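You operate a simulated robot arm through the tools that you are given. There is no shell and no other tool.

The job below is to be done with a simulated two-armed robot. You get a single attempt, and the scene is never put back.

TASK
Lock the gold sleeve, then hoist the orange weight to mark 3 and bolt it.
Fine: the green lever grips the cord; the orange bolt goes in.

Only the result counts: the job must be done as asked and must still hold three seconds after the hand-in. Knocking over, shifting, dropping, spilling or breaking anything else fails it.

THE ROBOT
Two 7-joint arms with fingered hands on one trunk, on a base that moves. Base frame: it is fixed to the floor where the robot stands at the start and does not move with it; the origin is under the middle of the robot, x ahead of it, y to its left, z up. Lengths are in m, angles in degrees, forces in N, time in s.
The left shoulder is at the start at [0.051, 0.152, 1.147], the right one opposite. With the tool pointing down near the work surface each hand reaches from about 0.38 to 0.8 m from the robot's upright axis, wherever it stands, measured 20 degrees to its own side. Places, roughly: black lever [3, 2.5, 1]; blue knob [3.5, 0.4, 0.9]; blue lever [3.5, 1.5, 1]; blue pull knob [3.7, 0.5, 1.4]; crank [3.1, 1.8, 1]; gold sleeve [3.6, 0.6, 1.1]; green lever [3.8, 0.4, 1]; grey lever [2.1, -0.4, 0.9]; orange bolt [3.7, 0.5, 1]; orange lever [3.1, 1.9, 1]; orange weight [3.7, 0.6, 1]; red button [3.1, 1.3, 0.9]; red knob [3, 2.2, 0.9]; red lever [2.7, 0.1, 0.9]; vice knob [3.3, 0.9, 1]; white lever [3.1, 2.1, 1]; yellow lever [2.8, 2.7, 1]. Payload 3.8 kg a hand.
Tool frame (each hand has its own): the origin (TCP) lies between the finger pads and is the grasp point; the fingertips stand 0.03 m ahead of it; z points along the fingers, y is the line along which they close. The gripper opens to 0.104 m; its body begins 0.035 m behind the TCP. The gripper is a hand of 5 fingers: y runs from the thumb to the fingers, the wrist lies at [-0.015, -0.104, -0.178] in the tool frame, and closing takes about 1.5 s.
Orientation is that of the tool frame in the base frame, as [roll, pitch, yaw] about the fixed x, y, z axes, in that order (R = Rz(yaw) Ry(pitch) Rx(roll)). With the fingers straight down and the wrist toward the robot, the tool's x, y and z point along [0, 1, 0], [1, 0, 0] and [0, 0, -1] of the base frame.

THE INTERFACE
- The arms move only by the tool servo_tool. It takes "left_increments", "right_increments" or both (then of equal length, played together; a hand with none holds still); each is a list of rows, each a list of 6 numbers: the shift along the base's x, y, z in m, then the turn, a rotation vector about the base's x, y, z in degrees. In form: [[x, y, z, rx, ry, rz], ...]. A call has 1 to 20 rows; each row is the pose to reach, as a shift and turn from the pose commanded when the call began. "left_claw" and "right_claw" are, for a hand that has rows, the opening in per cent of the stroke, from 0 (shut) to 100 (fully open), set as the call begins (left out, the last holds). A row lasts 0.2 s, in which the tool goes at most 0.05 m and 8.6 degrees; a call with a longer step from one row to the next is refused whole, and so is a gripper value outside its range. A pose out of reach is approached as far as the arm can. The call stops where the force on the tool passes 50 N (or 10 N more than at its start, if that is more) or the arm is blocked; 0.2 s more then pass. The fingers move at their own pace (about 0.072 m/s each) and stop on an object; they squeeze with about 33 N. The grip force told is the motor's: it shows also when the fingers shut on nothing. Time passes only in rows, and 0.2 s behind the last, so rows that repeat a pose let the fingers close. It gives the time, the measured TCP pose, the force on the tool (base axes), the opening and the grip force at its end, in the units of the frame above (readings bear some noise), with the torque about the TCP (base axes, N m) and any sound that the robot's microphone picked up, and new pictures: "pictures" is both (left out), scene, wrist or none (wrist: the cameras of the hands that moved).
- Cameras (640 x 400 px; columns grow to the right, rows downward): "scene" is now at [0.1574, -0.0088, 1.3114]; the picture's right is [-0.08, -1.00, 0.01], its down [-0.45, 0.03, -0.89] and it looks along [0.89, -0.08, -0.45] (base axes); focal length 245 px, centre (320, 200). "left" rides on the left gripper at [-0.08, -0.078, -0.141] in its tool frame; the picture's right is [-0.78, -0.30, 0.56], its down [0.54, -0.78, 0.33] and it looks along [0.33, 0.56, 0.76] (tool axes); focal length 247 px, centre (320, 200). "right" rides on the right gripper at [0.08, -0.078, -0.141] in its tool frame; the picture's right is [-0.78, 0.30, -0.56], its down [-0.53, -0.78, 0.33] and it looks along [-0.33, 0.56, 0.76] (tool axes); focal length 247 px, centre (320, 200). There is no depth. A picture from a camera that has moved, and an enlarged one, comes with that camera's place and axes in the base frame and with its lens.
- slide_trunk(by): moves the trunk up (or, below 0, down) by that many m; the arms and the scene camera ride with it, the base frame stays. It gives what a move gives, with no picture.
- steer(legs): drives the robot by 1 to 6 legs, each [ahead, left, turn to the left] in m, m and degrees, along the robot's own axes; the way and the turn of a leg run together, so that a leg with both is an arc; at most 1.5 m and 180 degrees a leg. The arms and the cameras ride along, it lands a little off, and it stops where it bumps. It gives what a move gives, and a new picture of the scene camera.
- move_fingers(index, middle, ring, little, thumb_bend, thumb_turn, hand): sets how far each is bent, from 0 (flat) to 1 (curled in); at 0.3 the hand is open as for a grip, at 0.7 the pads meet at the TCP. One left out holds its place. A second passes; each finger stops where it meets its share of the squeeze, and holds until it gets a number again. A gripper value or a shape takes the hand back. It gives what a move gives, with no picture; readings hold the bend of each and the force on index, middle, ring, little, thumb and palm. thumb_turn goes from beside the hand (0) to across from the fingers (1), as for a grip.
- hand_shape(shape, hand): the hand has 5 fingers and takes this shape, open, in about a second: jaw (thumb against the fingers, like two jaws); tri (thumb and two fingers); tip (a fingertip pinch); poke (one finger out to press); point (the index stretched); flat (the hand flat); cup (the hand cupped); fist (a fist). The gripper value then closes the fingers along that shape, each until it touches; the sizes above hold for jaw. It gives what a move gives, with no picture.
- aim_head(pan, tilt): turns the head with the scene camera to pan (to the left, within 80 degrees either way) and tilt (down, from -29 to 69), counted from straight ahead of the robot (the tilt from the chest, where the trunk bows). It gives what a move gives, and a new picture of the scene camera.
- enlarge(camera, box): a new picture of the part [left, top, right, bottom] of that camera's present view, enlarged. The clock stands still meanwhile.
- hand_in(): hands the job in; it is judged then, once.

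Places have to be worked out from the pictures, the camera data and where the tool is seen. Open the grippers and draw the arms clear of the work before you hand the job in, unless the task says otherwise.

The tools are called by a JSON object that holds its "api" and its "payload". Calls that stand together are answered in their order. servo_tool: Moves the arms, as the interface text tells. Its arguments: {"type":"object","properties":{"left_increments":{"type":"array"},"left_claw":{"type":"number"},"right_increments":{"type":"array"},"right_claw":{"type":"number"},"pictures":{"type":"string","enum":["both","scene","wrist","none"]}},"required":[]} The other tools are called the same way: slide_trunk (by) moves the trunk up or down; hand_shape (shape, hand) gives the hand a shape; move_fingers (index, middle, ring, little, thumb_bend, thumb_turn, hand) moves the fingers one by one; steer (legs) drives the base; aim_head (pan, tilt) turns the head that bears the scene camera; enlarge (camera, box) takes an enlarged picture of a part of a camera's view; hand_in () hands the job in.

At the start:

```text
clock: 0.0
left_tcp_pos: [0.441, 0.1371, 1.1836]
left_tcp_rot: [-180.0, 0.0, 90.1]
left_contact_force: [-0.5, 0.7, -0.8]
left_torque: [0.0, 0.01, 0.03]
left_gripper_width: 0.1035
left_grasp_force: 0.1
left_shape: jaw
left_bend: [0.3, 0.3, 0.3, 0.3, 0.3, 0.98]
left_finger forces: [0.0, 0.0, 0.1, 0.1, 0.0, 0.0]
right_tcp_pos: [0.4461, -0.2215, 1.222]
right_tcp_rot: [-180.0, -0.1, 89.9]
right_contact_force: [0.3, 0.2, -0.1]
right_torque: [0.01, 0.0, 0.0]
right_gripper_width: 0.1038
right_grasp_force: 0.0
right_shape: jaw
right_bend: [0.3, 0.3, 0.3, 0.3, 0.3, 0.98]
right_finger forces: [0.0, 0.0, 0.0, 0.1, 0.0, 0.1]
trunk travel left (down, up): [-0.225, 0.231]
robot x, y, heading: [-0.0009, -0.0018, -0.0]
head pan, tilt (commanded): [-4.9, 18.7]
```

scene: 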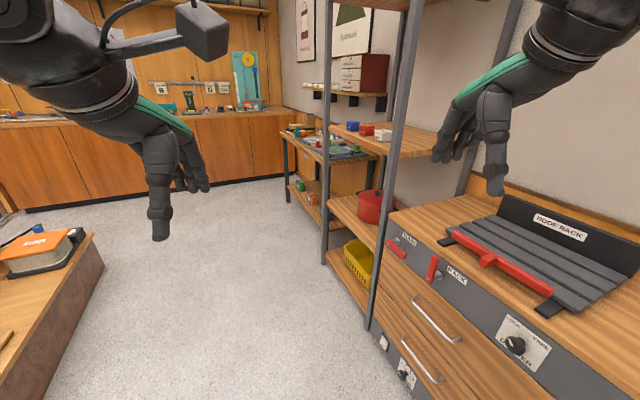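
right: 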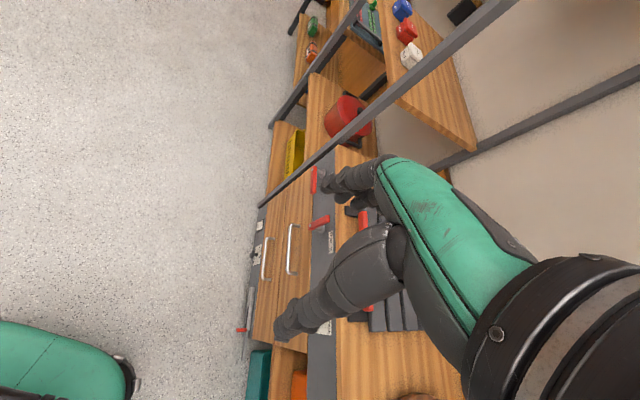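
left: 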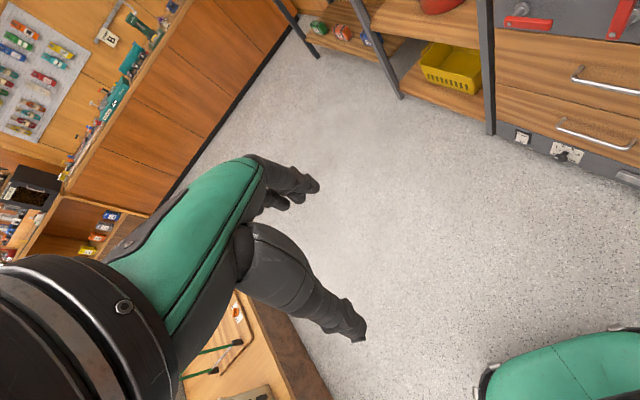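

The far bench shows a teal board with a yellow wheel, which is likely the hoist. I'll enlarge that part of the view first.

{"api": "enlarge", "payload": {"camera": "scene", "box": [140, 30, 300, 130]}}

{"api": "enlarge", "payload": {"camera": "scene", "box": [0, 80, 320, 280]}}

```text
4.00 times, centred on (220, 80) of scene
camera zoom: at [0.1574, -0.0088, 1.3114], right [-0.08, -1.0, 0.01], down [-0.45, 0.03, -0.89], along [0.89, -0.08, -0.45], focal length 979 px, centre (720, 680)
```

zoom: 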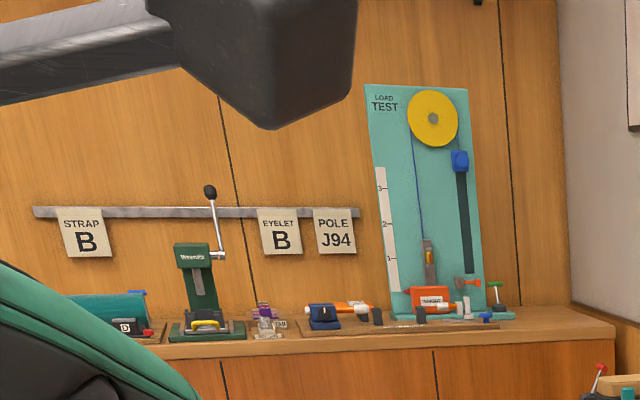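

```text
2.00 times, centred on (160, 180) of scene
camera zoom: at [0.1574, -0.0088, 1.3114], right [-0.08, -1.0, 0.01], down [-0.45, 0.03, -0.89], along [0.89, -0.08, -0.45], focal length 490 px, centre (640, 240)
```

zoom: 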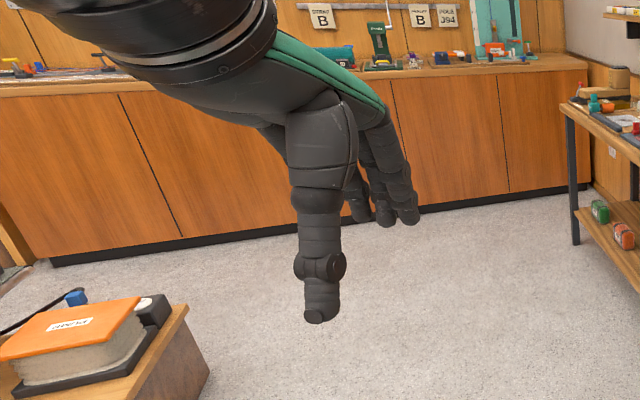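

The hoist stands at about (3.7, 0.5) on the far bench. The bench front is angled so I should face it at a heading of roughly 17°. I'll drive most of the way on a path left of the cart corner, which is near (2.77, 0.1).

{"api": "steer", "payload": {"legs": [[1.2, 0.45, 0], [0.9, 0.15, 17]]}}

```text
clock: 10.8
left_tcp_pos: [2.4319, 1.0311, 1.1838]
left_tcp_rot: [-180.0, 0.2, 108.2]
left_contact_force: [-0.5, 0.3, -0.6]
left_torque: [0.01, 0.01, 0.0]
left_gripper_width: 0.1036
left_grasp_force: 0.1
left_shape: jaw
left_bend: [0.3, 0.3, 0.3, 0.3, 0.3, 0.98]
left_finger forces: [0.1, 0.0, 0.1, 0.0, 0.0, 0.0]
right_tcp_pos: [2.5455, 0.6931, 1.224]
right_tcp_rot: [180.0, 0.0, 108.1]
right_contact_force: [-0.1, -0.3, 0.2]
right_torque: [0.02, -0.01, 0.02]
right_gripper_width: 0.1039
right_grasp_force: 0.0
right_shape: jaw
right_bend: [0.3, 0.3, 0.3, 0.3, 0.3, 0.98]
right_finger forces: [0.1, 0.0, 0.0, 0.0, 0.0, 0.1]
trunk travel left (down, up): [-0.225, 0.231]
robot x, y, heading: [2.0559, 0.7642, 18.0]
head pan, tilt (commanded): [-4.9, 18.7]
camera scene: at [2.2065, 0.8049, 1.3115], right [0.23, -0.97, 0.01], down [-0.44, -0.11, -0.89], along [0.87, 0.2, -0.45], focal length 245 px, centre (320, 200)
```

scene: 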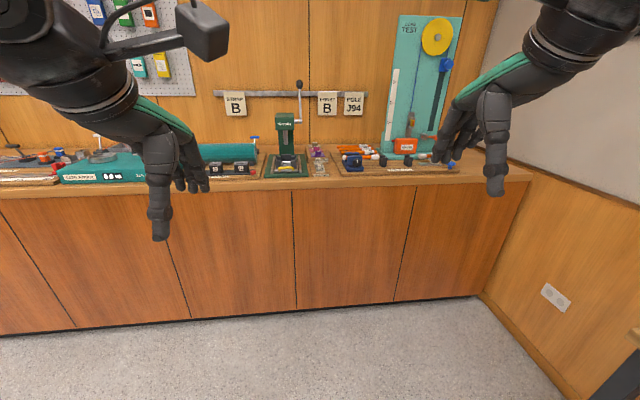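

I'm at (2.06, 0.76) with heading 18°, facing the bench nearly square. I'll enlarge the hoist and everything around it.

{"api": "enlarge", "payload": {"camera": "scene", "box": [340, 5, 500, 105]}}

{"api": "enlarge", "payload": {"camera": "scene", "box": [330, 100, 490, 200]}}

```text
4.00 times, centred on (420, 55) of scene
camera zoom: at [2.2065, 0.8049, 1.3115], right [0.23, -0.97, 0.01], down [-0.44, -0.11, -0.89], along [0.87, 0.2, -0.45], focal length 979 px, centre (-80, 780)
```

zoom: 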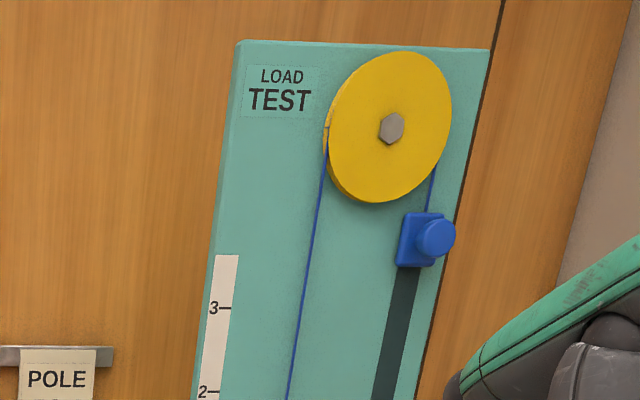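

```text
4.00 times, centred on (410, 150) of scene
camera zoom: at [2.2065, 0.8049, 1.3115], right [0.23, -0.97, 0.01], down [-0.44, -0.11, -0.89], along [0.87, 0.2, -0.45], focal length 979 px, centre (-40, 400)
```

zoom: 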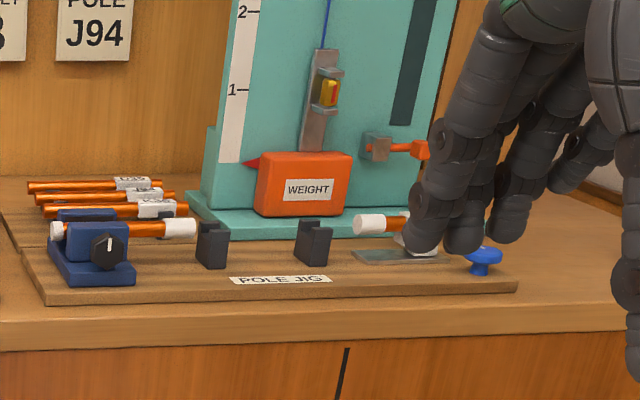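

The blue knob sits in a vertical slot at the right and its cord runs over the pulley to the weight. The gold sleeve is on the link above the weight, the orange bolt is to its right, and the green lever is hidden behind my hand. I'll drive forward now and slide right afterward to stay clear of the cart.

{"api": "steer", "payload": {"legs": [[0.7, -0.1, 1.5]]}}

{"api": "aim_head", "payload": {"pan": -60, "tilt": 40}}

```text
clock: 14.8
left_tcp_pos: [3.1307, 1.1666, 1.1847]
left_tcp_rot: [-180.0, 0.2, 109.0]
left_contact_force: [-0.5, 0.2, 0.5]
left_torque: [-0.01, -0.01, 0.0]
left_gripper_width: 0.1038
left_grasp_force: 0.1
left_shape: jaw
left_bend: [0.3, 0.3, 0.3, 0.3, 0.3, 0.98]
left_finger forces: [0.1, 0.1, 0.0, 0.0, 0.0, 0.0]
right_tcp_pos: [3.2508, 0.829, 1.222]
right_tcp_rot: [179.9, 0.0, 108.9]
right_contact_force: [-0.2, 0.0, -0.8]
right_torque: [0.06, 0.0, 0.01]
right_gripper_width: 0.1037
right_grasp_force: 0.1
right_shape: jaw
right_bend: [0.3, 0.3, 0.3, 0.3, 0.3, 0.98]
right_finger forces: [0.0, 0.0, 0.0, 0.1, 0.0, 0.0]
trunk travel left (down, up): [-0.225, 0.231]
robot x, y, heading: [2.7595, 0.8956, 19.0]
head pan, tilt (commanded): [-4.9, 18.7]
camera scene: at [2.9095, 0.9366, 1.3115], right [0.24, -0.97, 0.01], down [-0.43, -0.12, -0.89], along [0.87, 0.21, -0.45], focal length 245 px, centre (320, 200)
```

scene: 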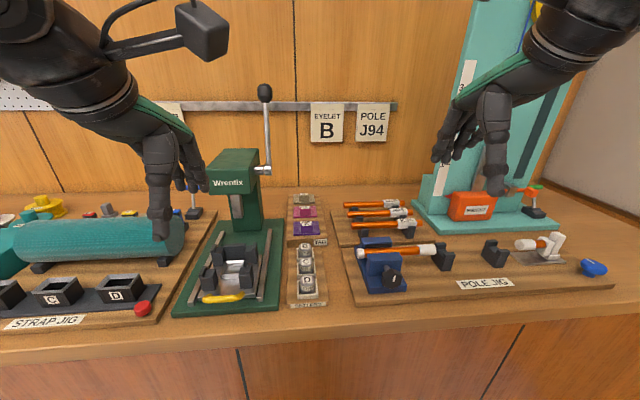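

```text
clock: 16.0
left_tcp_pos: [3.1314, 1.1669, 1.1843]
left_tcp_rot: [-180.0, 0.2, 109.0]
left_contact_force: [-0.5, 0.1, 0.4]
left_torque: [0.0, -0.01, 0.02]
left_gripper_width: 0.1038
left_grasp_force: 0.1
left_shape: jaw
left_bend: [0.3, 0.3, 0.3, 0.3, 0.3, 0.98]
left_finger forces: [0.0, 0.0, 0.0, 0.0, 0.0, 0.0]
right_tcp_pos: [3.2511, 0.8288, 1.2222]
right_tcp_rot: [180.0, -0.1, 108.9]
right_contact_force: [0.4, -1.2, -0.3]
right_torque: [-0.01, 0.02, 0.03]
right_gripper_width: 0.1036
right_grasp_force: 0.0
right_shape: jaw
right_bend: [0.3, 0.3, 0.3, 0.3, 0.3, 0.98]
right_finger forces: [0.0, 0.1, 0.0, 0.0, 0.0, 0.0]
trunk travel left (down, up): [-0.225, 0.231]
robot x, y, heading: [2.7598, 0.8954, 19.1]
head pan, tilt (commanded): [-60.0, 40.0]
camera scene: at [2.8796, 0.8569, 1.2853], right [-0.65, -0.75, 0.12], down [-0.58, 0.39, -0.71], along [0.49, -0.53, -0.69], focal length 245 px, centre (320, 200)
```

scene: 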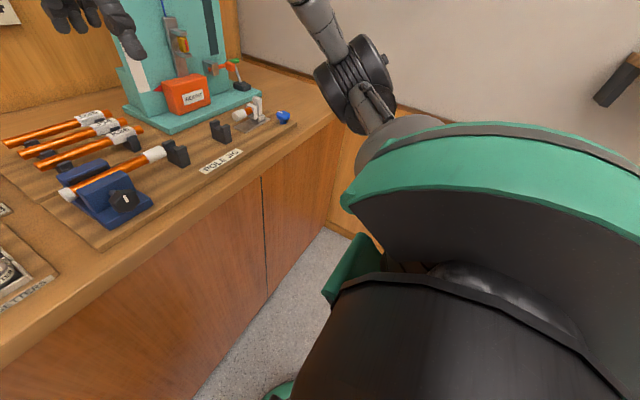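

The view shows open floor between the bench and the right wall. I'll slide right in front of the hoist, easing forward a little, and then look straight at it.

{"api": "steer", "payload": {"legs": [[0.06, -0.45, 0]]}}

{"api": "aim_head", "payload": {"pan": -10, "tilt": 15}}

```text
clock: 18.7
left_tcp_pos: [3.3303, 0.772, 1.1837]
left_tcp_rot: [179.9, 0.1, 108.9]
left_contact_force: [0.0, 0.3, -0.5]
left_torque: [-0.02, 0.0, -0.01]
left_gripper_width: 0.1037
left_grasp_force: 0.1
left_shape: jaw
left_bend: [0.3, 0.3, 0.3, 0.3, 0.3, 0.98]
left_finger forces: [0.0, 0.1, 0.0, 0.0, 0.0, 0.1]
right_tcp_pos: [3.4481, 0.4336, 1.2235]
right_tcp_rot: [179.9, 0.0, 108.8]
right_contact_force: [-0.2, 0.8, -1.6]
right_torque: [-0.02, 0.0, -0.01]
right_gripper_width: 0.1036
right_grasp_force: 0.1
right_shape: jaw
right_bend: [0.3, 0.3, 0.3, 0.3, 0.3, 0.98]
right_finger forces: [0.0, 0.0, 0.0, 0.0, 0.1, 0.0]
trunk travel left (down, up): [-0.225, 0.231]
robot x, y, heading: [2.9545, 0.5009, 18.7]
head pan, tilt (commanded): [-60.0, 40.0]
camera scene: at [3.0773, 0.4622, 1.2854], right [-0.65, -0.75, 0.12], down [-0.58, 0.39, -0.71], along [0.49, -0.54, -0.69], focal length 245 px, centre (320, 200)
```

scene: 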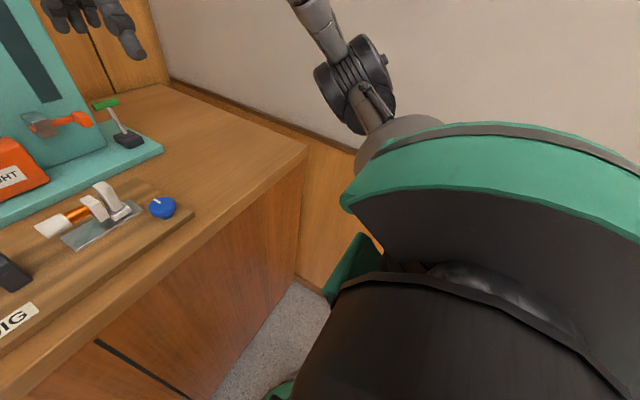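

```text
clock: 19.9
left_tcp_pos: [3.3302, 0.7713, 1.1844]
left_tcp_rot: [-180.0, 0.1, 108.9]
left_contact_force: [0.2, 0.1, 0.6]
left_torque: [0.0, -0.01, 0.02]
left_gripper_width: 0.104
left_grasp_force: 0.1
left_shape: jaw
left_bend: [0.3, 0.3, 0.3, 0.3, 0.3, 0.98]
left_finger forces: [0.0, 0.0, 0.1, 0.0, 0.0, 0.0]
right_tcp_pos: [3.449, 0.4335, 1.2229]
right_tcp_rot: [-180.0, 0.0, 108.8]
right_contact_force: [-0.5, 0.7, 0.6]
right_torque: [0.01, -0.04, 0.0]
right_gripper_width: 0.1036
right_grasp_force: 0.0
right_shape: jaw
right_bend: [0.3, 0.3, 0.3, 0.3, 0.3, 0.98]
right_finger forces: [0.0, 0.1, 0.0, 0.0, 0.0, 0.0]
trunk travel left (down, up): [-0.225, 0.231]
robot x, y, heading: [2.9567, 0.4986, 18.8]
head pan, tilt (commanded): [-10.0, 15.0]
camera scene: at [3.1106, 0.5337, 1.3175], right [0.15, -0.99, 0.02], down [-0.38, -0.08, -0.92], along [0.91, 0.13, -0.39], focal length 245 px, centre (320, 200)
```

scene: 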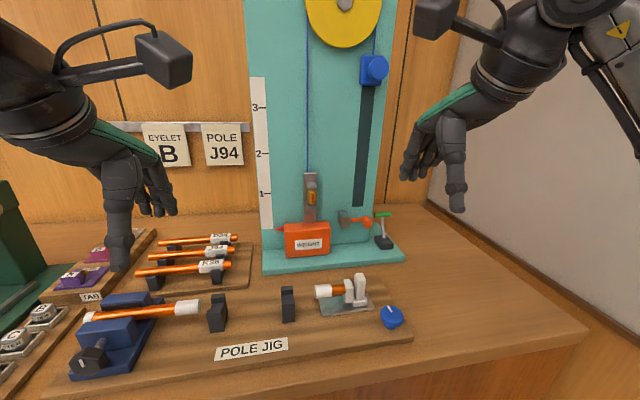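

I now have a clear frontal view of the hoist. I'll enlarge the link and sleeve, the weight, the bolt and the green lever.

{"api": "enlarge", "payload": {"camera": "scene", "box": [264, 165, 344, 215]}}

{"api": "enlarge", "payload": {"camera": "scene", "box": [320, 195, 416, 255]}}

{"api": "enlarge", "payload": {"camera": "scene", "box": [240, 0, 400, 100]}}

{"api": "enlarge", "payload": {"camera": "scene", "box": [240, 185, 416, 295]}}

```text
8.00 times, centred on (304, 190) of scene
camera zoom: at [3.1106, 0.5337, 1.3175], right [0.15, -0.99, 0.02], down [-0.38, -0.08, -0.92], along [0.91, 0.13, -0.39], focal length 1958 px, centre (448, 280)
```

zoom: 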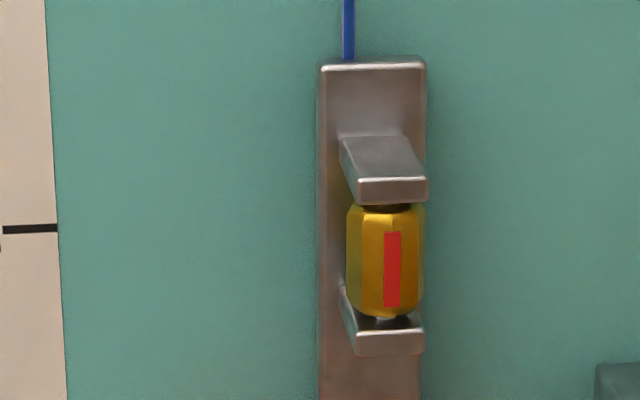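

```text
6.67 times, centred on (368, 225) of scene
camera zoom: at [3.1106, 0.5337, 1.3175], right [0.15, -0.99, 0.02], down [-0.38, -0.08, -0.92], along [0.91, 0.13, -0.39], focal length 1632 px, centre (0, 33)
```

zoom: 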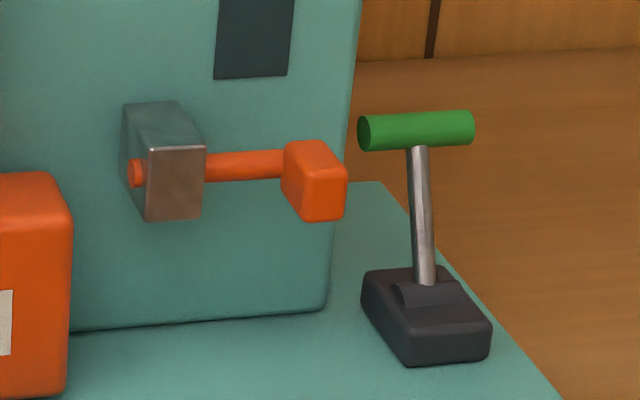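

```text
4.00 times, centred on (320, 50) of scene
camera zoom: at [3.1106, 0.5337, 1.3175], right [0.15, -0.99, 0.02], down [-0.38, -0.08, -0.92], along [0.91, 0.13, -0.39], focal length 979 px, centre (320, 800)
```

zoom: 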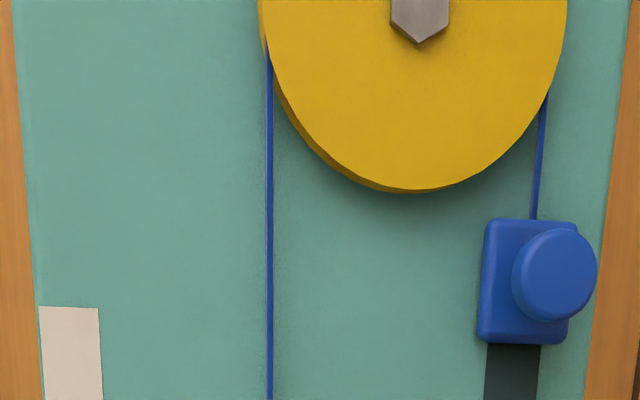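

```text
3.64 times, centred on (328, 240) of scene
camera zoom: at [3.1106, 0.5337, 1.3175], right [0.15, -0.99, 0.02], down [-0.38, -0.08, -0.92], along [0.91, 0.13, -0.39], focal length 890 px, centre (291, 54)
```

zoom: 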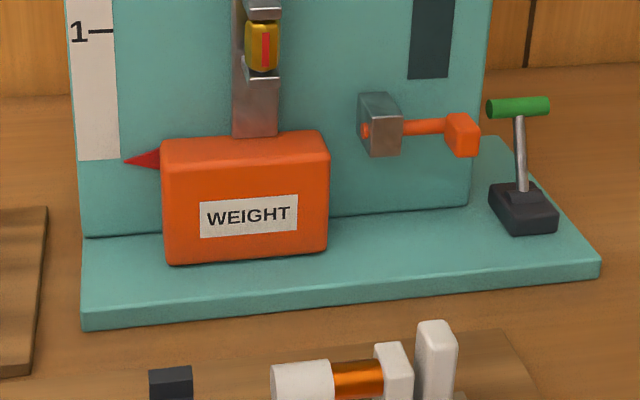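

From the pictures I place things in a bench frame, with heading about 19.3°, n pointing into the bench and l to the left:

| Item | l | z | Note |
|---|---|---|---|
| Board face | | | n ≈ 3.70 |
| Gold sleeve | −0.594 | 1.088 | |
| Blue knob | −0.728 | 1.372 | must come down about 0.30 |
| Bolt handle | −0.74 | 1.015 | |
| Green lever | −0.80 | 1.01 | |

I'll shift a little right and forward so both hands can reach.

{"api": "steer", "payload": {"legs": [[0.06, 0, 0.5], [0, -0.1, 0]]}}

```text
clock: 21.6
left_tcp_pos: [3.42, 0.7004, 1.1828]
left_tcp_rot: [-179.9, 0.0, 109.3]
left_contact_force: [0.3, 0.4, 0.1]
left_torque: [0.01, 0.03, 0.01]
left_gripper_width: 0.1036
left_grasp_force: 0.1
left_shape: jaw
left_bend: [0.3, 0.3, 0.3, 0.3, 0.3, 0.98]
left_finger forces: [0.0, 0.0, 0.0, 0.0, 0.0, 0.0]
right_tcp_pos: [3.5392, 0.364, 1.2224]
right_tcp_rot: [-179.9, 0.0, 109.3]
right_contact_force: [0.2, -0.9, 0.8]
right_torque: [0.02, 0.04, -0.01]
right_gripper_width: 0.1039
right_grasp_force: 0.0
right_shape: jaw
right_bend: [0.3, 0.3, 0.3, 0.3, 0.3, 0.98]
right_finger forces: [0.2, 0.0, 0.0, 0.0, 0.0, 0.0]
trunk travel left (down, up): [-0.225, 0.231]
robot x, y, heading: [3.0476, 0.4248, 19.2]
head pan, tilt (commanded): [-10.0, 15.0]
camera scene: at [3.2015, 0.4611, 1.3173], right [0.16, -0.99, 0.03], down [-0.38, -0.09, -0.92], along [0.91, 0.14, -0.39], focal length 245 px, centre (320, 200)
```

scene: 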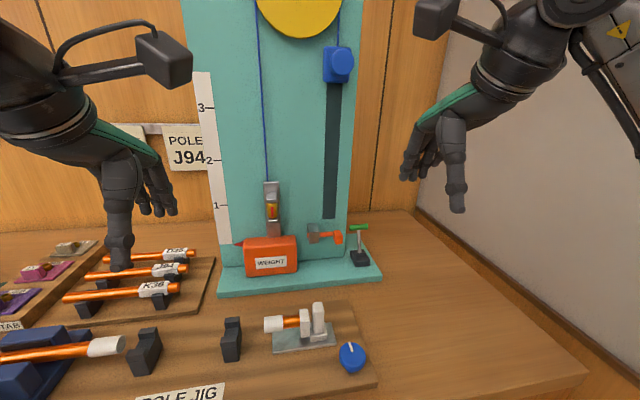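

Now at n = 3.02, l = −0.59. I'll set the left hand to a fingertip pinch for the small sleeve. After that I'll swing it to point at the board with the fingers level, keeping some distance from the sleeve, and lift the right hand clear.

{"api": "hand_shape", "payload": {"shape": "tip", "hand": "left"}}

{"api": "servo_tool", "payload": {"left_increments": [[0.0045, -0.003, 0.0, -2.86, -5.87, 4.62], [0.008, -0.008, -0.005, -5.73, -11.74, 9.24], [0.012, -0.013, -0.01, -8.59, -17.61, 13.86], [0.015, -0.018, -0.015, -11.45, -23.48, 18.47], [0.019, -0.025, -0.02, -14.32, -29.35, 23.09], [0.024, -0.033, -0.026, -17.18, -35.22, 27.71], [0.029, -0.041, -0.032, -20.04, -41.09, 32.33], [0.034, -0.05, -0.038, -22.91, -46.97, 36.95], [0.039, -0.058, -0.044, -25.77, -52.84, 41.57], [0.044, -0.066, -0.05, -28.63, -58.71, 46.19], [0.049, -0.074, -0.056, -31.5, -64.58, 50.81], [0.054, -0.081, -0.061, -34.36, -70.45, 55.42], [0.058, -0.087, -0.066, -37.22, -76.32, 60.04], [0.062, -0.092, -0.07, -40.09, -82.19, 64.66], [0.065, -0.097, -0.073, -42.95, -88.06, 69.28]], "right_increments": [[-0.003, -0.001, 0.004, 0, 0, 0], [-0.006, -0.002, 0.009, 0, 0, 0], [-0.009, -0.003, 0.014, 0, 0, 0], [-0.012, -0.004, 0.019, 0, 0, 0], [-0.015, -0.005, 0.024, 0, 0, 0], [-0.018, -0.006, 0.029, 0, 0, 0], [-0.022, -0.008, 0.034, 0, 0, 0], [-0.026, -0.009, 0.04, 0, 0, 0], [-0.03, -0.01, 0.045, 0, 0, 0], [-0.034, -0.012, 0.05, 0, 0, 0], [-0.038, -0.013, 0.055, 0, 0, 0], [-0.042, -0.014, 0.06, 0, 0, 0], [-0.046, -0.016, 0.066, 0, 0, 0], [-0.05, -0.017, 0.072, 0, 0, 0], [-0.055, -0.019, 0.08, 0, 0, 0]]}}

```text
clock: 22.5
left_tcp_pos: [3.4182, 0.6995, 1.1843]
left_tcp_rot: [-180.0, 0.1, 109.4]
left_contact_force: [0.2, 0.1, 0.4]
left_torque: [-0.04, -0.01, 0.02]
left_gripper_width: 0.1038
left_grasp_force: 0.0
left_shape: tip
left_bend: [0.3, 0.98, 0.99, 0.99, 0.3, 0.98]
left_finger forces: [0.0, 0.0, 0.0, 0.1, 0.0, 0.1]
right_tcp_pos: [3.5395, 0.3633, 1.2226]
right_tcp_rot: [-180.0, 0.0, 109.3]
right_contact_force: [0.5, 0.6, -0.8]
right_torque: [-0.02, 0.0, 0.02]
right_gripper_width: 0.1036
right_grasp_force: 0.0
right_shape: jaw
right_bend: [0.3, 0.3, 0.3, 0.3, 0.3, 0.98]
right_finger forces: [0.0, 0.1, 0.0, 0.1, 0.1, 0.0]
trunk travel left (down, up): [-0.225, 0.231]
robot x, y, heading: [3.0468, 0.4276, 19.6]
head pan, tilt (commanded): [-10.0, 15.0]
```

```text
clock: 25.7
left_tcp_pos: [3.5495, 0.682, 1.1146]
left_tcp_rot: [140.4, 78.1, 150.4]
left_contact_force: [-0.3, 0.0, -0.2]
left_torque: [0.01, -0.01, 0.0]
left_gripper_width: 0.1041
left_grasp_force: 0.1
left_shape: tip
left_bend: [0.3, 0.98, 0.99, 0.99, 0.3, 0.98]
left_finger forces: [0.1, 0.0, 0.1, 0.0, 0.0, 0.0]
left hand out of reach, approached as far as the arm can: row 11, 12, 13, 14, 15
right_tcp_pos: [3.4841, 0.3433, 1.3032]
right_tcp_rot: [179.9, 0.0, 109.3]
right_contact_force: [0.2, 0.4, -0.1]
right_torque: [-0.01, -0.05, 0.0]
right_gripper_width: 0.1037
right_grasp_force: 0.0
right_shape: jaw
right_bend: [0.3, 0.3, 0.3, 0.3, 0.3, 0.98]
right_finger forces: [0.0, 0.0, 0.1, 0.0, 0.1, 0.0]
trunk travel left (down, up): [-0.225, 0.231]
robot x, y, heading: [3.0477, 0.4245, 19.2]
head pan, tilt (commanded): [-10.0, 15.0]
camera scene: at [3.1996, 0.4604, 1.3177], right [0.16, -0.99, 0.02], down [-0.38, -0.09, -0.92], along [0.91, 0.14, -0.39], focal length 245 px, centre (320, 200)
camera right: at [3.383, 0.393, 1.4442], right [0.54, -0.63, 0.56], down [-0.56, -0.76, -0.33], along [0.64, -0.13, -0.76], focal length 247 px, centre (320, 200)
camera left: at [3.4402, 0.5721, 1.2052], right [0.73, -0.27, 0.63], down [0.35, -0.65, -0.68], along [0.59, 0.72, -0.38], focal length 247 px, centre (320, 200)
```

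scene: 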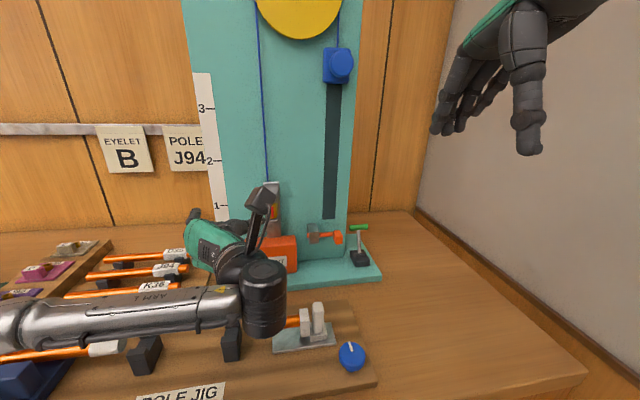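
right: 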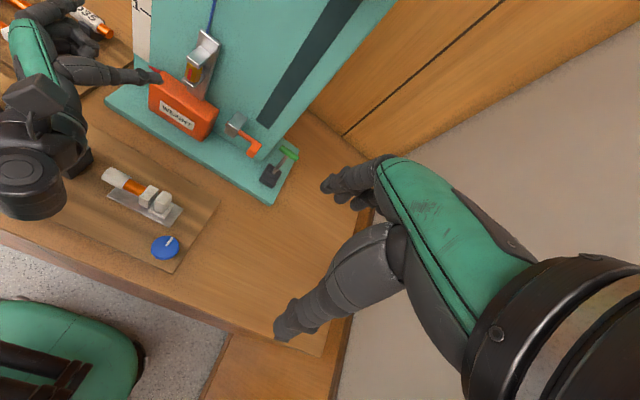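
left: 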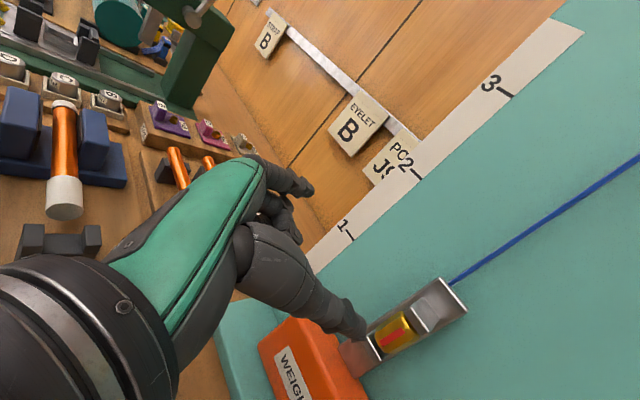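

The left arm hit a limit before reaching the straight-on angle, so I'll come in more from the left. Rays from the two wrist cameras meet with the sleeve at about (3.66, 0.635, 1.083). I'll zoom in on it for hints about its turning direction.

{"api": "enlarge", "payload": {"camera": "left", "box": [340, 275, 484, 365]}}

{"api": "enlarge", "payload": {"camera": "right", "box": [140, 20, 332, 140]}}

{"api": "enlarge", "payload": {"camera": "right", "box": [200, 90, 328, 210]}}

```text
4.44 times, centred on (412, 320) of left
camera zoom: at [3.4402, 0.5721, 1.2052], right [0.73, -0.27, 0.63], down [0.35, -0.65, -0.68], along [0.59, 0.72, -0.38], focal length 1098 px, centre (-89, -333)
```

zoom: 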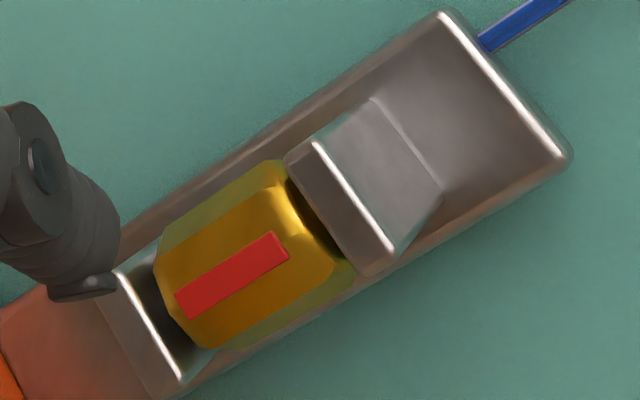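

```text
3.33 times, centred on (236, 80) of right
camera zoom: at [3.383, 0.393, 1.4442], right [0.54, -0.63, 0.56], down [-0.56, -0.76, -0.33], along [0.64, -0.13, -0.76], focal length 823 px, centre (600, 600)
```

zoom: 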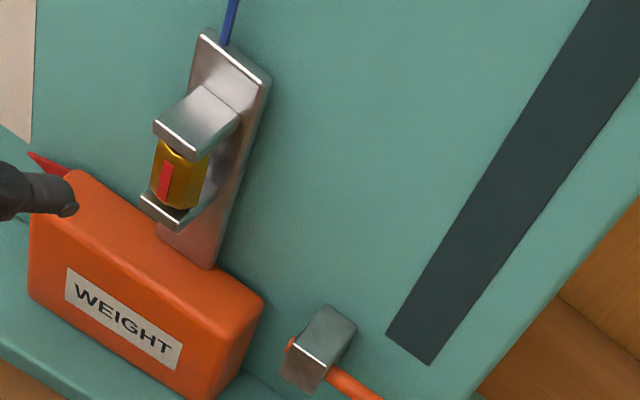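

```text
3.33 times, centred on (264, 150) of right
camera zoom: at [3.383, 0.393, 1.4442], right [0.54, -0.63, 0.56], down [-0.56, -0.76, -0.33], along [0.64, -0.13, -0.76], focal length 823 px, centre (507, 367)
```

zoom: 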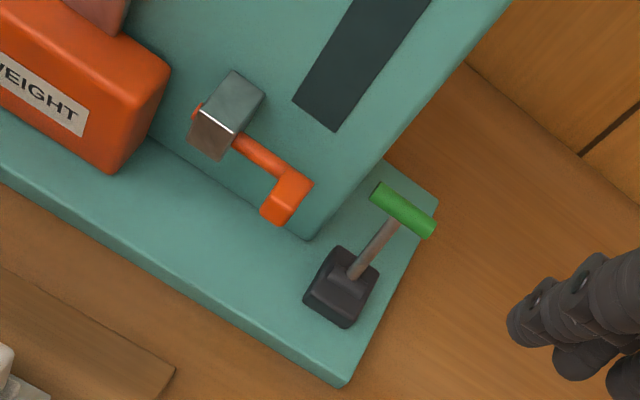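

The thumb and index straddle the tool point, and the green lever leans back from me. A zero-shift move will show whether the commanded pose is still the unreachable one. It will also close the pinch in free air so I can see where the fingertips meet.

{"api": "servo_tool", "payload": {"left_increments": [[0, 0, 0, 0, 0, 0], [0, 0, 0, 0, 0, 0], [0, 0, 0, 0, 0, 0], [0, 0, 0, 0, 0, 0], [0, 0, 0, 0, 0, 0], [0, 0, 0, 0, 0, 0], [0, 0, 0, 0, 0, 0]], "left_claw": 0, "pictures": "wrist"}}

```text
clock: 27.3
left_tcp_pos: [3.5518, 0.6818, 1.1133]
left_tcp_rot: [140.8, 78.1, 150.8]
left_contact_force: [0.4, 0.2, 0.6]
left_torque: [0.04, 0.01, 0.01]
left_gripper_width: 0.0
left_grasp_force: 33.0
left_shape: tip
left_bend: [0.72, 1.0, 1.0, 1.0, 0.75, 1.0]
left_finger forces: [0.0, 0.0, 0.0, 0.1, 0.0, 0.1]
right_tcp_pos: [3.4845, 0.3435, 1.3034]
right_tcp_rot: [180.0, 0.0, 109.3]
right_contact_force: [0.0, 0.3, -0.9]
right_torque: [-0.02, 0.04, 0.01]
right_gripper_width: 0.1037
right_grasp_force: 0.0
right_shape: jaw
right_bend: [0.3, 0.3, 0.3, 0.3, 0.3, 0.98]
right_finger forces: [0.0, 0.0, 0.0, 0.0, 0.1, 0.1]
trunk travel left (down, up): [-0.225, 0.231]
robot x, y, heading: [3.0459, 0.4259, 19.2]
head pan, tilt (commanded): [-10.0, 15.0]
camera left: at [3.4408, 0.572, 1.205], right [0.73, -0.27, 0.63], down [0.35, -0.65, -0.68], along [0.59, 0.72, -0.38], focal length 247 px, centre (320, 200)
```

left: 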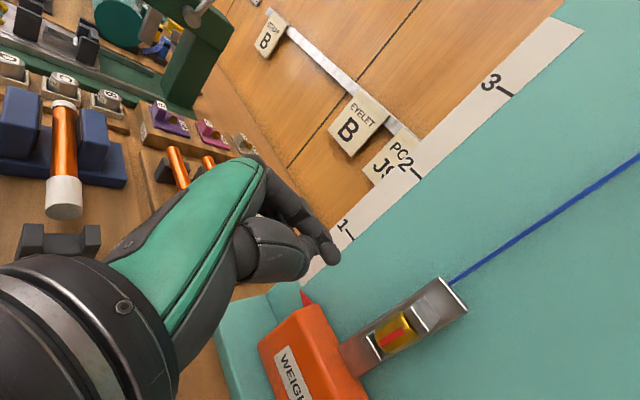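

The commanded pose follows the reached pose, and the tips meet just ahead of the tool point. Now I'll tilt the hand about 35° down and 30° in from the left, standing 0.10 m off the sleeve with the fingers half open.

{"api": "servo_tool", "payload": {"left_increments": [[0.006, -0.006, 0.006, -1.41, 5.18, -3.67], [0.013, -0.012, 0.012, -2.81, 10.36, -7.34], [0.02, -0.018, 0.018, -4.22, 15.54, -11.0], [0.027, -0.024, 0.024, -5.62, 20.72, -14.67], [0.033, -0.03, 0.029, -7.03, 25.9, -18.34], [0.033, -0.03, 0.029, -7.03, 25.9, -18.34]], "left_claw": 50}}

```text
clock: 28.7
left_tcp_pos: [3.5831, 0.6538, 1.1428]
left_tcp_rot: [-179.9, 54.9, 169.0]
left_contact_force: [0.1, -0.4, 0.6]
left_torque: [-0.02, -0.03, 0.03]
left_gripper_width: 0.0515
left_grasp_force: 0.0
left_shape: tip
left_bend: [0.73, 0.98, 0.99, 0.99, 0.7, 1.0]
left_finger forces: [0.0, 0.0, 0.0, 0.0, 0.0, 0.0]
right_tcp_pos: [3.4854, 0.3442, 1.304]
right_tcp_rot: [-180.0, 0.0, 109.3]
right_contact_force: [0.3, -0.1, 0.6]
right_torque: [0.03, 0.01, 0.02]
right_gripper_width: 0.1038
right_grasp_force: 0.1
right_shape: jaw
right_bend: [0.3, 0.3, 0.3, 0.3, 0.3, 0.98]
right_finger forces: [0.0, 0.1, 0.1, 0.0, 0.0, 0.0]
trunk travel left (down, up): [-0.225, 0.231]
robot x, y, heading: [3.0492, 0.4244, 19.3]
head pan, tilt (commanded): [-10.0, 15.0]
camera scene: at [3.2002, 0.4605, 1.3175], right [0.16, -0.99, 0.02], down [-0.38, -0.09, -0.92], along [0.91, 0.14, -0.39], focal length 245 px, centre (320, 200)
camera left: at [3.5004, 0.5906, 1.289], right [0.83, -0.46, 0.32], down [-0.18, -0.76, -0.63], along [0.53, 0.46, -0.71], focal length 247 px, centre (320, 200)
```

scene: 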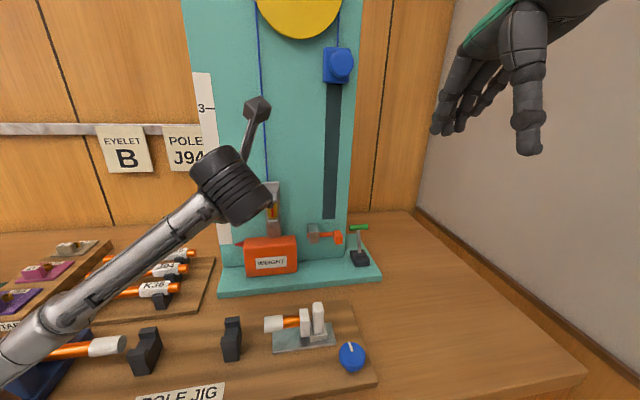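
left: 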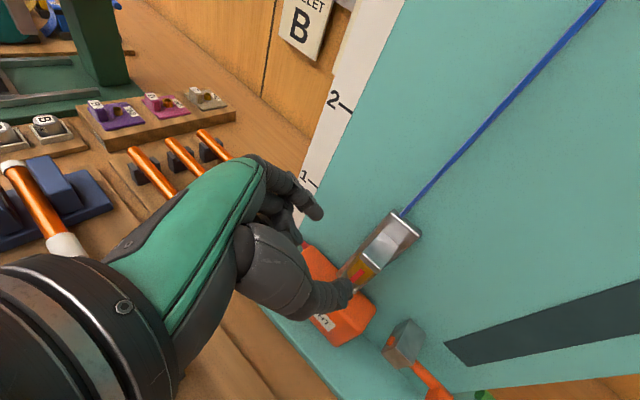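

The pose was reached exactly. I'll zoom in on the fingertip and sleeve area before testing how far the hand can swing around the sleeve axis.

{"api": "enlarge", "payload": {"camera": "left", "box": [272, 180, 448, 300]}}

{"api": "servo_tool", "payload": {"left_increments": [[0.002, -0.01, 0, 0, 0, 7], [0.004, -0.02, 0, 0, 0, 14], [0.006, -0.03, 0, 0, 0, 21], [0.008, -0.04, 0, 0, 0, 28], [0.01, -0.05, 0, 0, 0, 35], [0.011, -0.0573, 0, 0, 0, 40]], "pictures": "both"}}

```text
3.33 times, centred on (360, 240) of left
camera zoom: at [3.5004, 0.5906, 1.289], right [0.83, -0.46, 0.32], down [-0.18, -0.76, -0.63], along [0.53, 0.46, -0.71], focal length 823 px, centre (187, 67)
```

zoom: 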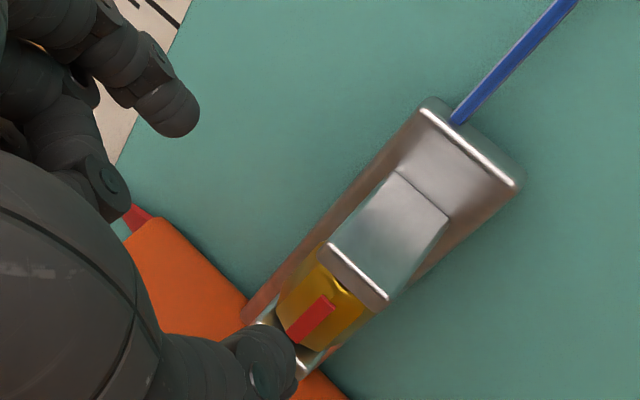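

```text
clock: 30.1
left_tcp_pos: [3.6132, 0.6378, 1.1234]
left_tcp_rot: [179.8, 55.5, -151.6]
left_contact_force: [-1.5, -1.2, 1.1]
left_torque: [-0.07, -0.03, -0.07]
left_gripper_width: 0.0529
left_grasp_force: 0.0
left_shape: tip
left_bend: [0.73, 0.98, 0.99, 0.99, 0.69, 1.0]
left_finger forces: [0.0, 0.1, 0.0, 0.0, 2.4, 0.1]
left hand out of reach, approached as far as the arm can: row 2, 5, 6
right_tcp_pos: [3.4834, 0.3423, 1.3044]
right_tcp_rot: [179.9, 0.0, 109.2]
right_contact_force: [-0.3, 0.6, -0.1]
right_torque: [0.01, 0.01, -0.01]
right_gripper_width: 0.1036
right_grasp_force: 0.0
right_shape: jaw
right_bend: [0.3, 0.3, 0.3, 0.3, 0.3, 0.98]
right_finger forces: [0.1, 0.0, 0.0, 0.0, 0.0, 0.0]
trunk travel left (down, up): [-0.225, 0.231]
robot x, y, heading: [3.0453, 0.4284, 19.1]
head pan, tilt (commanded): [-10.0, 15.0]
camera scene: at [3.1996, 0.4598, 1.3177], right [0.16, -0.99, 0.02], down [-0.38, -0.09, -0.92], along [0.91, 0.14, -0.39], focal length 245 px, centre (320, 200)
camera left: at [3.5887, 0.5349, 1.2688], right [0.93, 0.17, 0.32], down [0.35, -0.7, -0.63], along [0.12, 0.7, -0.71], focal length 247 px, centre (320, 200)
```

scene: 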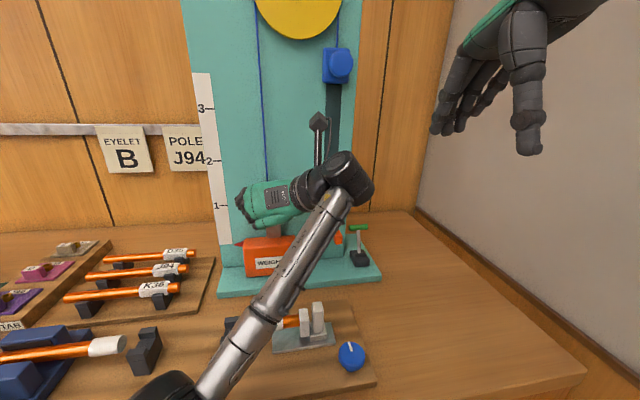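
left: 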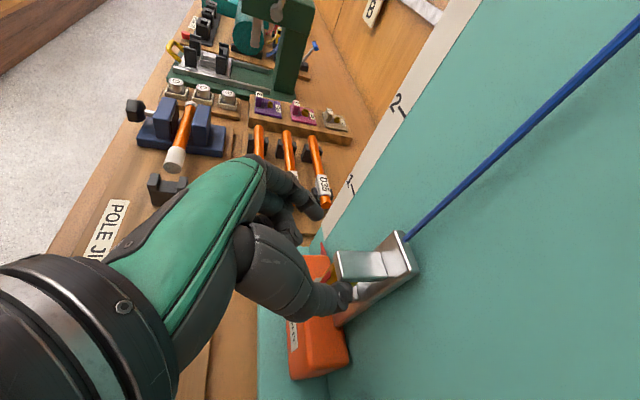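

Swinging past straight-on is out of the left arm's reach from here, and the thumb is lightly brushing the link. I'll back the left hand out and return it to its parked pose. After that I'll shift the robot left so the right hand can work the sleeve comfortably.

{"api": "servo_tool", "payload": {"left_increments": [[-0.031, -0.011, 0.023, 0, 0, 0], [-0.063, -0.022, 0.047, 0, 0, 0], [-0.0946, -0.0326, 0.07, 0, 0, 0], [-0.1052, -0.0247, 0.0707, 1.63, 4.16, -6.46], [-0.1158, -0.0167, 0.0714, 3.26, 8.31, -12.91], [-0.1264, -0.0088, 0.0721, 4.89, 12.47, -19.37], [-0.137, -0.0008, 0.0729, 6.51, 16.63, -25.83], [-0.1476, 0.0071, 0.0736, 8.14, 20.79, -32.29], [-0.1582, 0.0151, 0.0743, 9.77, 24.94, -38.74], [-0.1688, 0.023, 0.075, 11.4, 29.1, -45.2], [-0.1793, 0.031, 0.0757, 13.03, 33.26, -51.66], [-0.1899, 0.0389, 0.0764, 14.66, 37.41, -58.11], [-0.2005, 0.0469, 0.0771, 16.29, 41.57, -64.57], [-0.2111, 0.0548, 0.0779, 17.91, 45.73, -71.03], [-0.2217, 0.0628, 0.0786, 19.54, 49.89, -77.49], [-0.2323, 0.0707, 0.0793, 21.17, 54.04, -83.94], [-0.2429, 0.0787, 0.08, 22.8, 58.2, -90.4]], "left_claw": 50, "pictures": "scene"}}

```text
clock: 33.7
left_tcp_pos: [3.4859, 0.7606, 1.0703]
left_tcp_rot: [178.6, -0.7, 109.5]
left_contact_force: [0.5, -0.3, -0.3]
left_torque: [0.02, -0.02, 0.03]
left_gripper_width: 0.0523
left_grasp_force: 0.2
left_shape: tip
left_bend: [0.73, 0.98, 0.99, 0.99, 0.69, 1.0]
left_finger forces: [0.0, 0.0, 0.0, 0.0, 0.0, 0.0]
left hand out of reach, approached as far as the arm can: row 1, 2, 3, 4, 5, 6, 7, 8, 9, 10, 11, 12, 13, 14, 15, 16, 17
right_tcp_pos: [3.4858, 0.3434, 1.3026]
right_tcp_rot: [-179.9, 0.0, 109.3]
right_contact_force: [0.3, -0.6, 0.4]
right_torque: [-0.02, 0.0, 0.04]
right_gripper_width: 0.1037
right_grasp_force: 0.0
right_shape: jaw
right_bend: [0.3, 0.3, 0.3, 0.3, 0.3, 0.98]
right_finger forces: [0.0, 0.1, 0.1, 0.0, 0.0, 0.0]
trunk travel left (down, up): [-0.225, 0.231]
robot x, y, heading: [3.045, 0.4226, 19.3]
head pan, tilt (commanded): [-10.0, 15.0]
camera scene: at [3.2006, 0.4606, 1.3174], right [0.16, -0.99, 0.02], down [-0.38, -0.09, -0.92], along [0.91, 0.14, -0.39], focal length 245 px, centre (320, 200)
```

scene: 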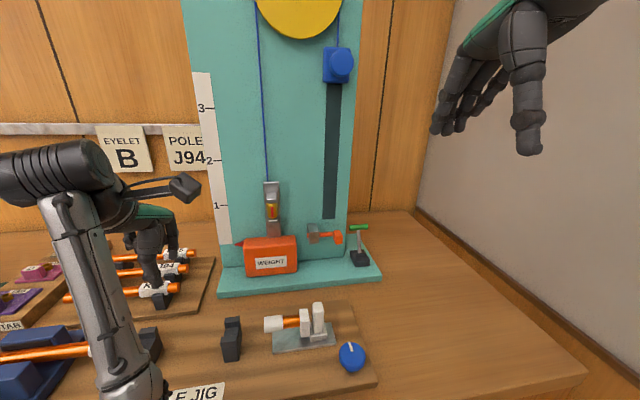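

The left arm went into an elbow-down posture and ended lower than I commanded, at z = 1.07 above the pole rack, with no contact force. I'll raise it straight up to get the hand and elbow away from the jig.

{"api": "servo_tool", "payload": {"left_increments": [[0, 0, 0.02, 0, 0, 0], [0, 0, 0.04, 0, 0, 0], [0, 0, 0.06, 0, 0, 0], [0, 0, 0.08, 0, 0, 0], [0, 0, 0.1, 0, 0, 0], [0, 0, 0.12, 0, 0, 0]], "pictures": "both"}}

```text
clock: 35.1
left_tcp_pos: [3.5376, 0.7891, 1.1763]
left_tcp_rot: [179.2, -0.5, 109.4]
left_contact_force: [-0.1, 0.2, -0.6]
left_torque: [-0.02, 0.0, 0.0]
left_gripper_width: 0.0521
left_grasp_force: 0.0
left_shape: tip
left_bend: [0.73, 0.98, 0.99, 0.99, 0.69, 1.0]
left_finger forces: [0.0, 0.0, 0.0, 0.0, 0.0, 0.0]
left hand out of reach, approached as far as the arm can: row 1, 2, 3, 4, 5, 6
right_tcp_pos: [3.4862, 0.3434, 1.3031]
right_tcp_rot: [-179.9, 0.1, 109.3]
right_contact_force: [0.8, 0.2, 0.0]
right_torque: [-0.03, -0.03, 0.01]
right_gripper_width: 0.1034
right_grasp_force: 0.1
right_shape: jaw
right_bend: [0.3, 0.3, 0.3, 0.3, 0.3, 0.98]
right_finger forces: [0.0, 0.0, 0.0, 0.0, 0.0, 0.0]
trunk travel left (down, up): [-0.225, 0.231]
robot x, y, heading: [3.0453, 0.4207, 19.6]
head pan, tilt (commanded): [-10.0, 15.0]
camera scene: at [3.2002, 0.4602, 1.3176], right [0.16, -0.99, 0.02], down [-0.38, -0.09, -0.92], along [0.91, 0.14, -0.39], focal length 245 px, centre (320, 200)
camera left: at [3.4893, 0.6853, 1.3156], right [-0.01, -0.82, -0.57], down [-0.91, 0.25, -0.34], along [0.42, 0.51, -0.75], focal length 247 px, centre (320, 200)
```

scene: 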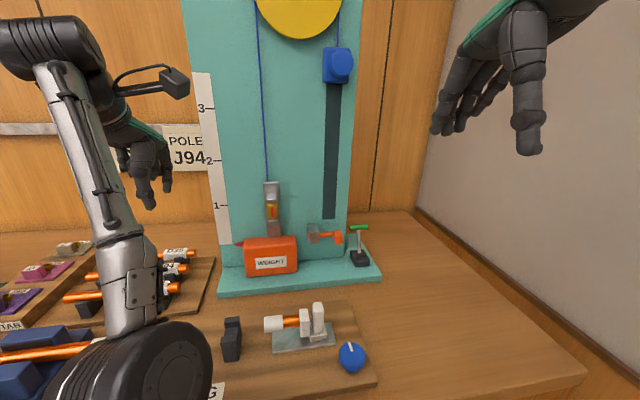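
left: 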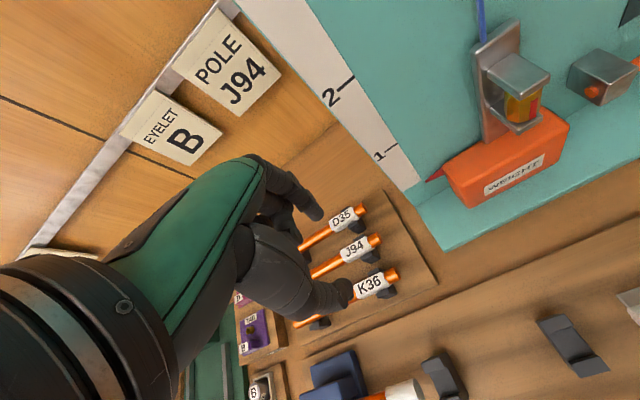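

The elbow has swiveled down in front, which makes the wrist the limiting joint. I'll relax the wrist by tilting the fingers forward 45° while drawing the hand back, up and outward to recover a better posture.

{"api": "servo_tool", "payload": {"left_increments": [[-0.026, 0.0, 0.012, 2.44, -7.09, 0], [-0.053, 0.0, 0.024, 4.88, -14.18, 0], [-0.079, -0.001, 0.036, 7.32, -21.27, 0], [-0.105, -0.001, 0.048, 9.77, -28.37, 0], [-0.132, -0.001, 0.06, 12.2, -35.46, 0], [-0.158, -0.0015, 0.07, 14.65, -42.55, 0]], "pictures": "scene"}}

```text
clock: 36.5
left_tcp_pos: [3.3913, 0.7881, 1.255]
left_tcp_rot: [134.2, 0.0, 109.7]
left_contact_force: [-0.1, 0.2, 0.6]
left_torque: [-0.02, 0.0, 0.02]
left_gripper_width: 0.0521
left_grasp_force: 0.1
left_shape: tip
left_bend: [0.73, 0.98, 0.99, 0.99, 0.69, 1.0]
left_finger forces: [0.1, 0.0, 0.1, 0.0, 0.0, 0.1]
left hand out of reach, approached as far as the arm can: row 6
right_tcp_pos: [3.485, 0.3441, 1.304]
right_tcp_rot: [180.0, 0.1, 109.3]
right_contact_force: [1.2, -0.7, 0.3]
right_torque: [0.02, -0.01, -0.01]
right_gripper_width: 0.1037
right_grasp_force: 0.2
right_shape: jaw
right_bend: [0.3, 0.3, 0.3, 0.3, 0.3, 0.98]
right_finger forces: [0.0, 0.0, 0.0, 0.1, 0.1, 0.0]
trunk travel left (down, up): [-0.225, 0.231]
robot x, y, heading: [3.0485, 0.4222, 19.5]
head pan, tilt (commanded): [-10.0, 15.0]
camera scene: at [3.2, 0.4603, 1.3176], right [0.16, -0.99, 0.02], down [-0.38, -0.09, -0.92], along [0.91, 0.14, -0.39], focal length 245 px, centre (320, 200)
```

scene: 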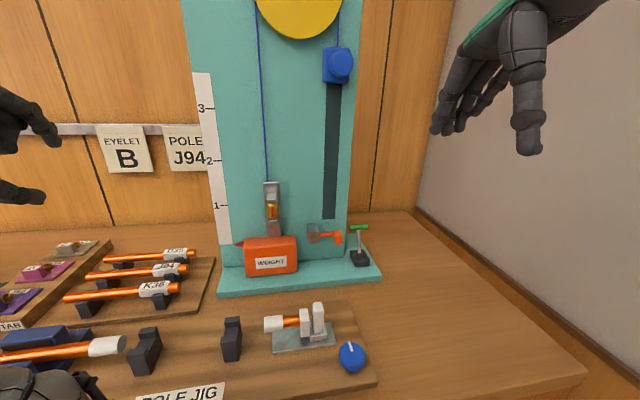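

The left hand is now clear at z = 1.255. I'll shift the robot 0.18 m to the left so the sleeve sits comfortably in front of the right arm.

{"api": "steer", "payload": {"legs": [[0, 0.18, 0]]}}

{"api": "hand_shape", "payload": {"shape": "tip", "hand": "right"}}

```text
clock: 38.0
left_tcp_pos: [3.3296, 0.9615, 1.2553]
left_tcp_rot: [134.4, -0.1, 109.8]
left_contact_force: [0.6, 0.2, 0.0]
left_torque: [-0.02, 0.01, 0.03]
left_gripper_width: 0.0522
left_grasp_force: 0.0
left_shape: tip
left_bend: [0.73, 0.98, 0.99, 0.99, 0.69, 1.0]
left_finger forces: [0.0, 0.0, 0.0, 0.0, 0.1, 0.1]
right_tcp_pos: [3.424, 0.518, 1.3033]
right_tcp_rot: [180.0, 0.0, 109.2]
right_contact_force: [0.4, -0.4, 0.0]
right_torque: [0.01, 0.01, -0.03]
right_gripper_width: 0.1036
right_grasp_force: 0.0
right_shape: jaw
right_bend: [0.3, 0.3, 0.3, 0.3, 0.3, 0.98]
right_finger forces: [0.1, 0.1, 0.1, 0.1, 0.0, 0.0]
trunk travel left (down, up): [-0.225, 0.231]
robot x, y, heading: [2.9839, 0.5962, 19.0]
head pan, tilt (commanded): [-10.0, 15.0]
camera scene: at [3.1395, 0.6344, 1.3175], right [0.16, -0.99, 0.02], down [-0.38, -0.08, -0.92], along [0.91, 0.14, -0.39], focal length 245 px, centre (320, 200)
```

scene: 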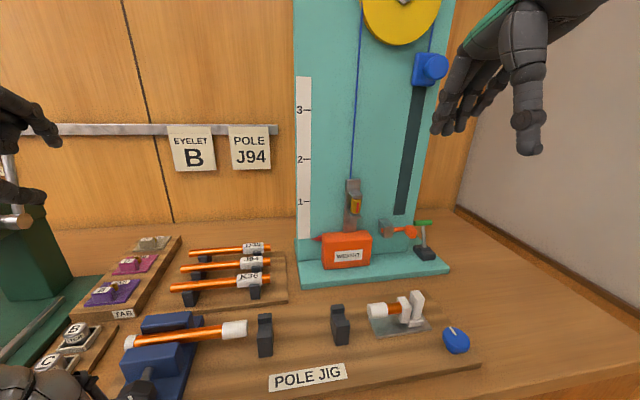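

```text
clock: 38.9
left_tcp_pos: [3.3307, 0.9615, 1.2549]
left_tcp_rot: [134.4, 0.1, 109.5]
left_contact_force: [-0.1, 0.7, 0.0]
left_torque: [-0.02, 0.02, -0.02]
left_gripper_width: 0.0521
left_grasp_force: 0.0
left_shape: tip
left_bend: [0.73, 0.98, 0.99, 0.99, 0.69, 1.0]
left_finger forces: [0.1, 0.1, 0.1, 0.0, 0.1, 0.0]
right_tcp_pos: [3.4241, 0.5183, 1.3032]
right_tcp_rot: [-180.0, 0.0, 109.3]
right_contact_force: [1.1, -0.3, 1.0]
right_torque: [0.01, 0.03, 0.0]
right_gripper_width: 0.1037
right_grasp_force: 0.1
right_shape: tip
right_bend: [0.3, 0.98, 0.99, 0.99, 0.3, 0.98]
right_finger forces: [0.0, 0.0, 0.0, 0.1, 0.0, 0.0]
trunk travel left (down, up): [-0.225, 0.231]
robot x, y, heading: [2.9865, 0.5996, 19.5]
head pan, tilt (commanded): [-10.0, 15.0]
```

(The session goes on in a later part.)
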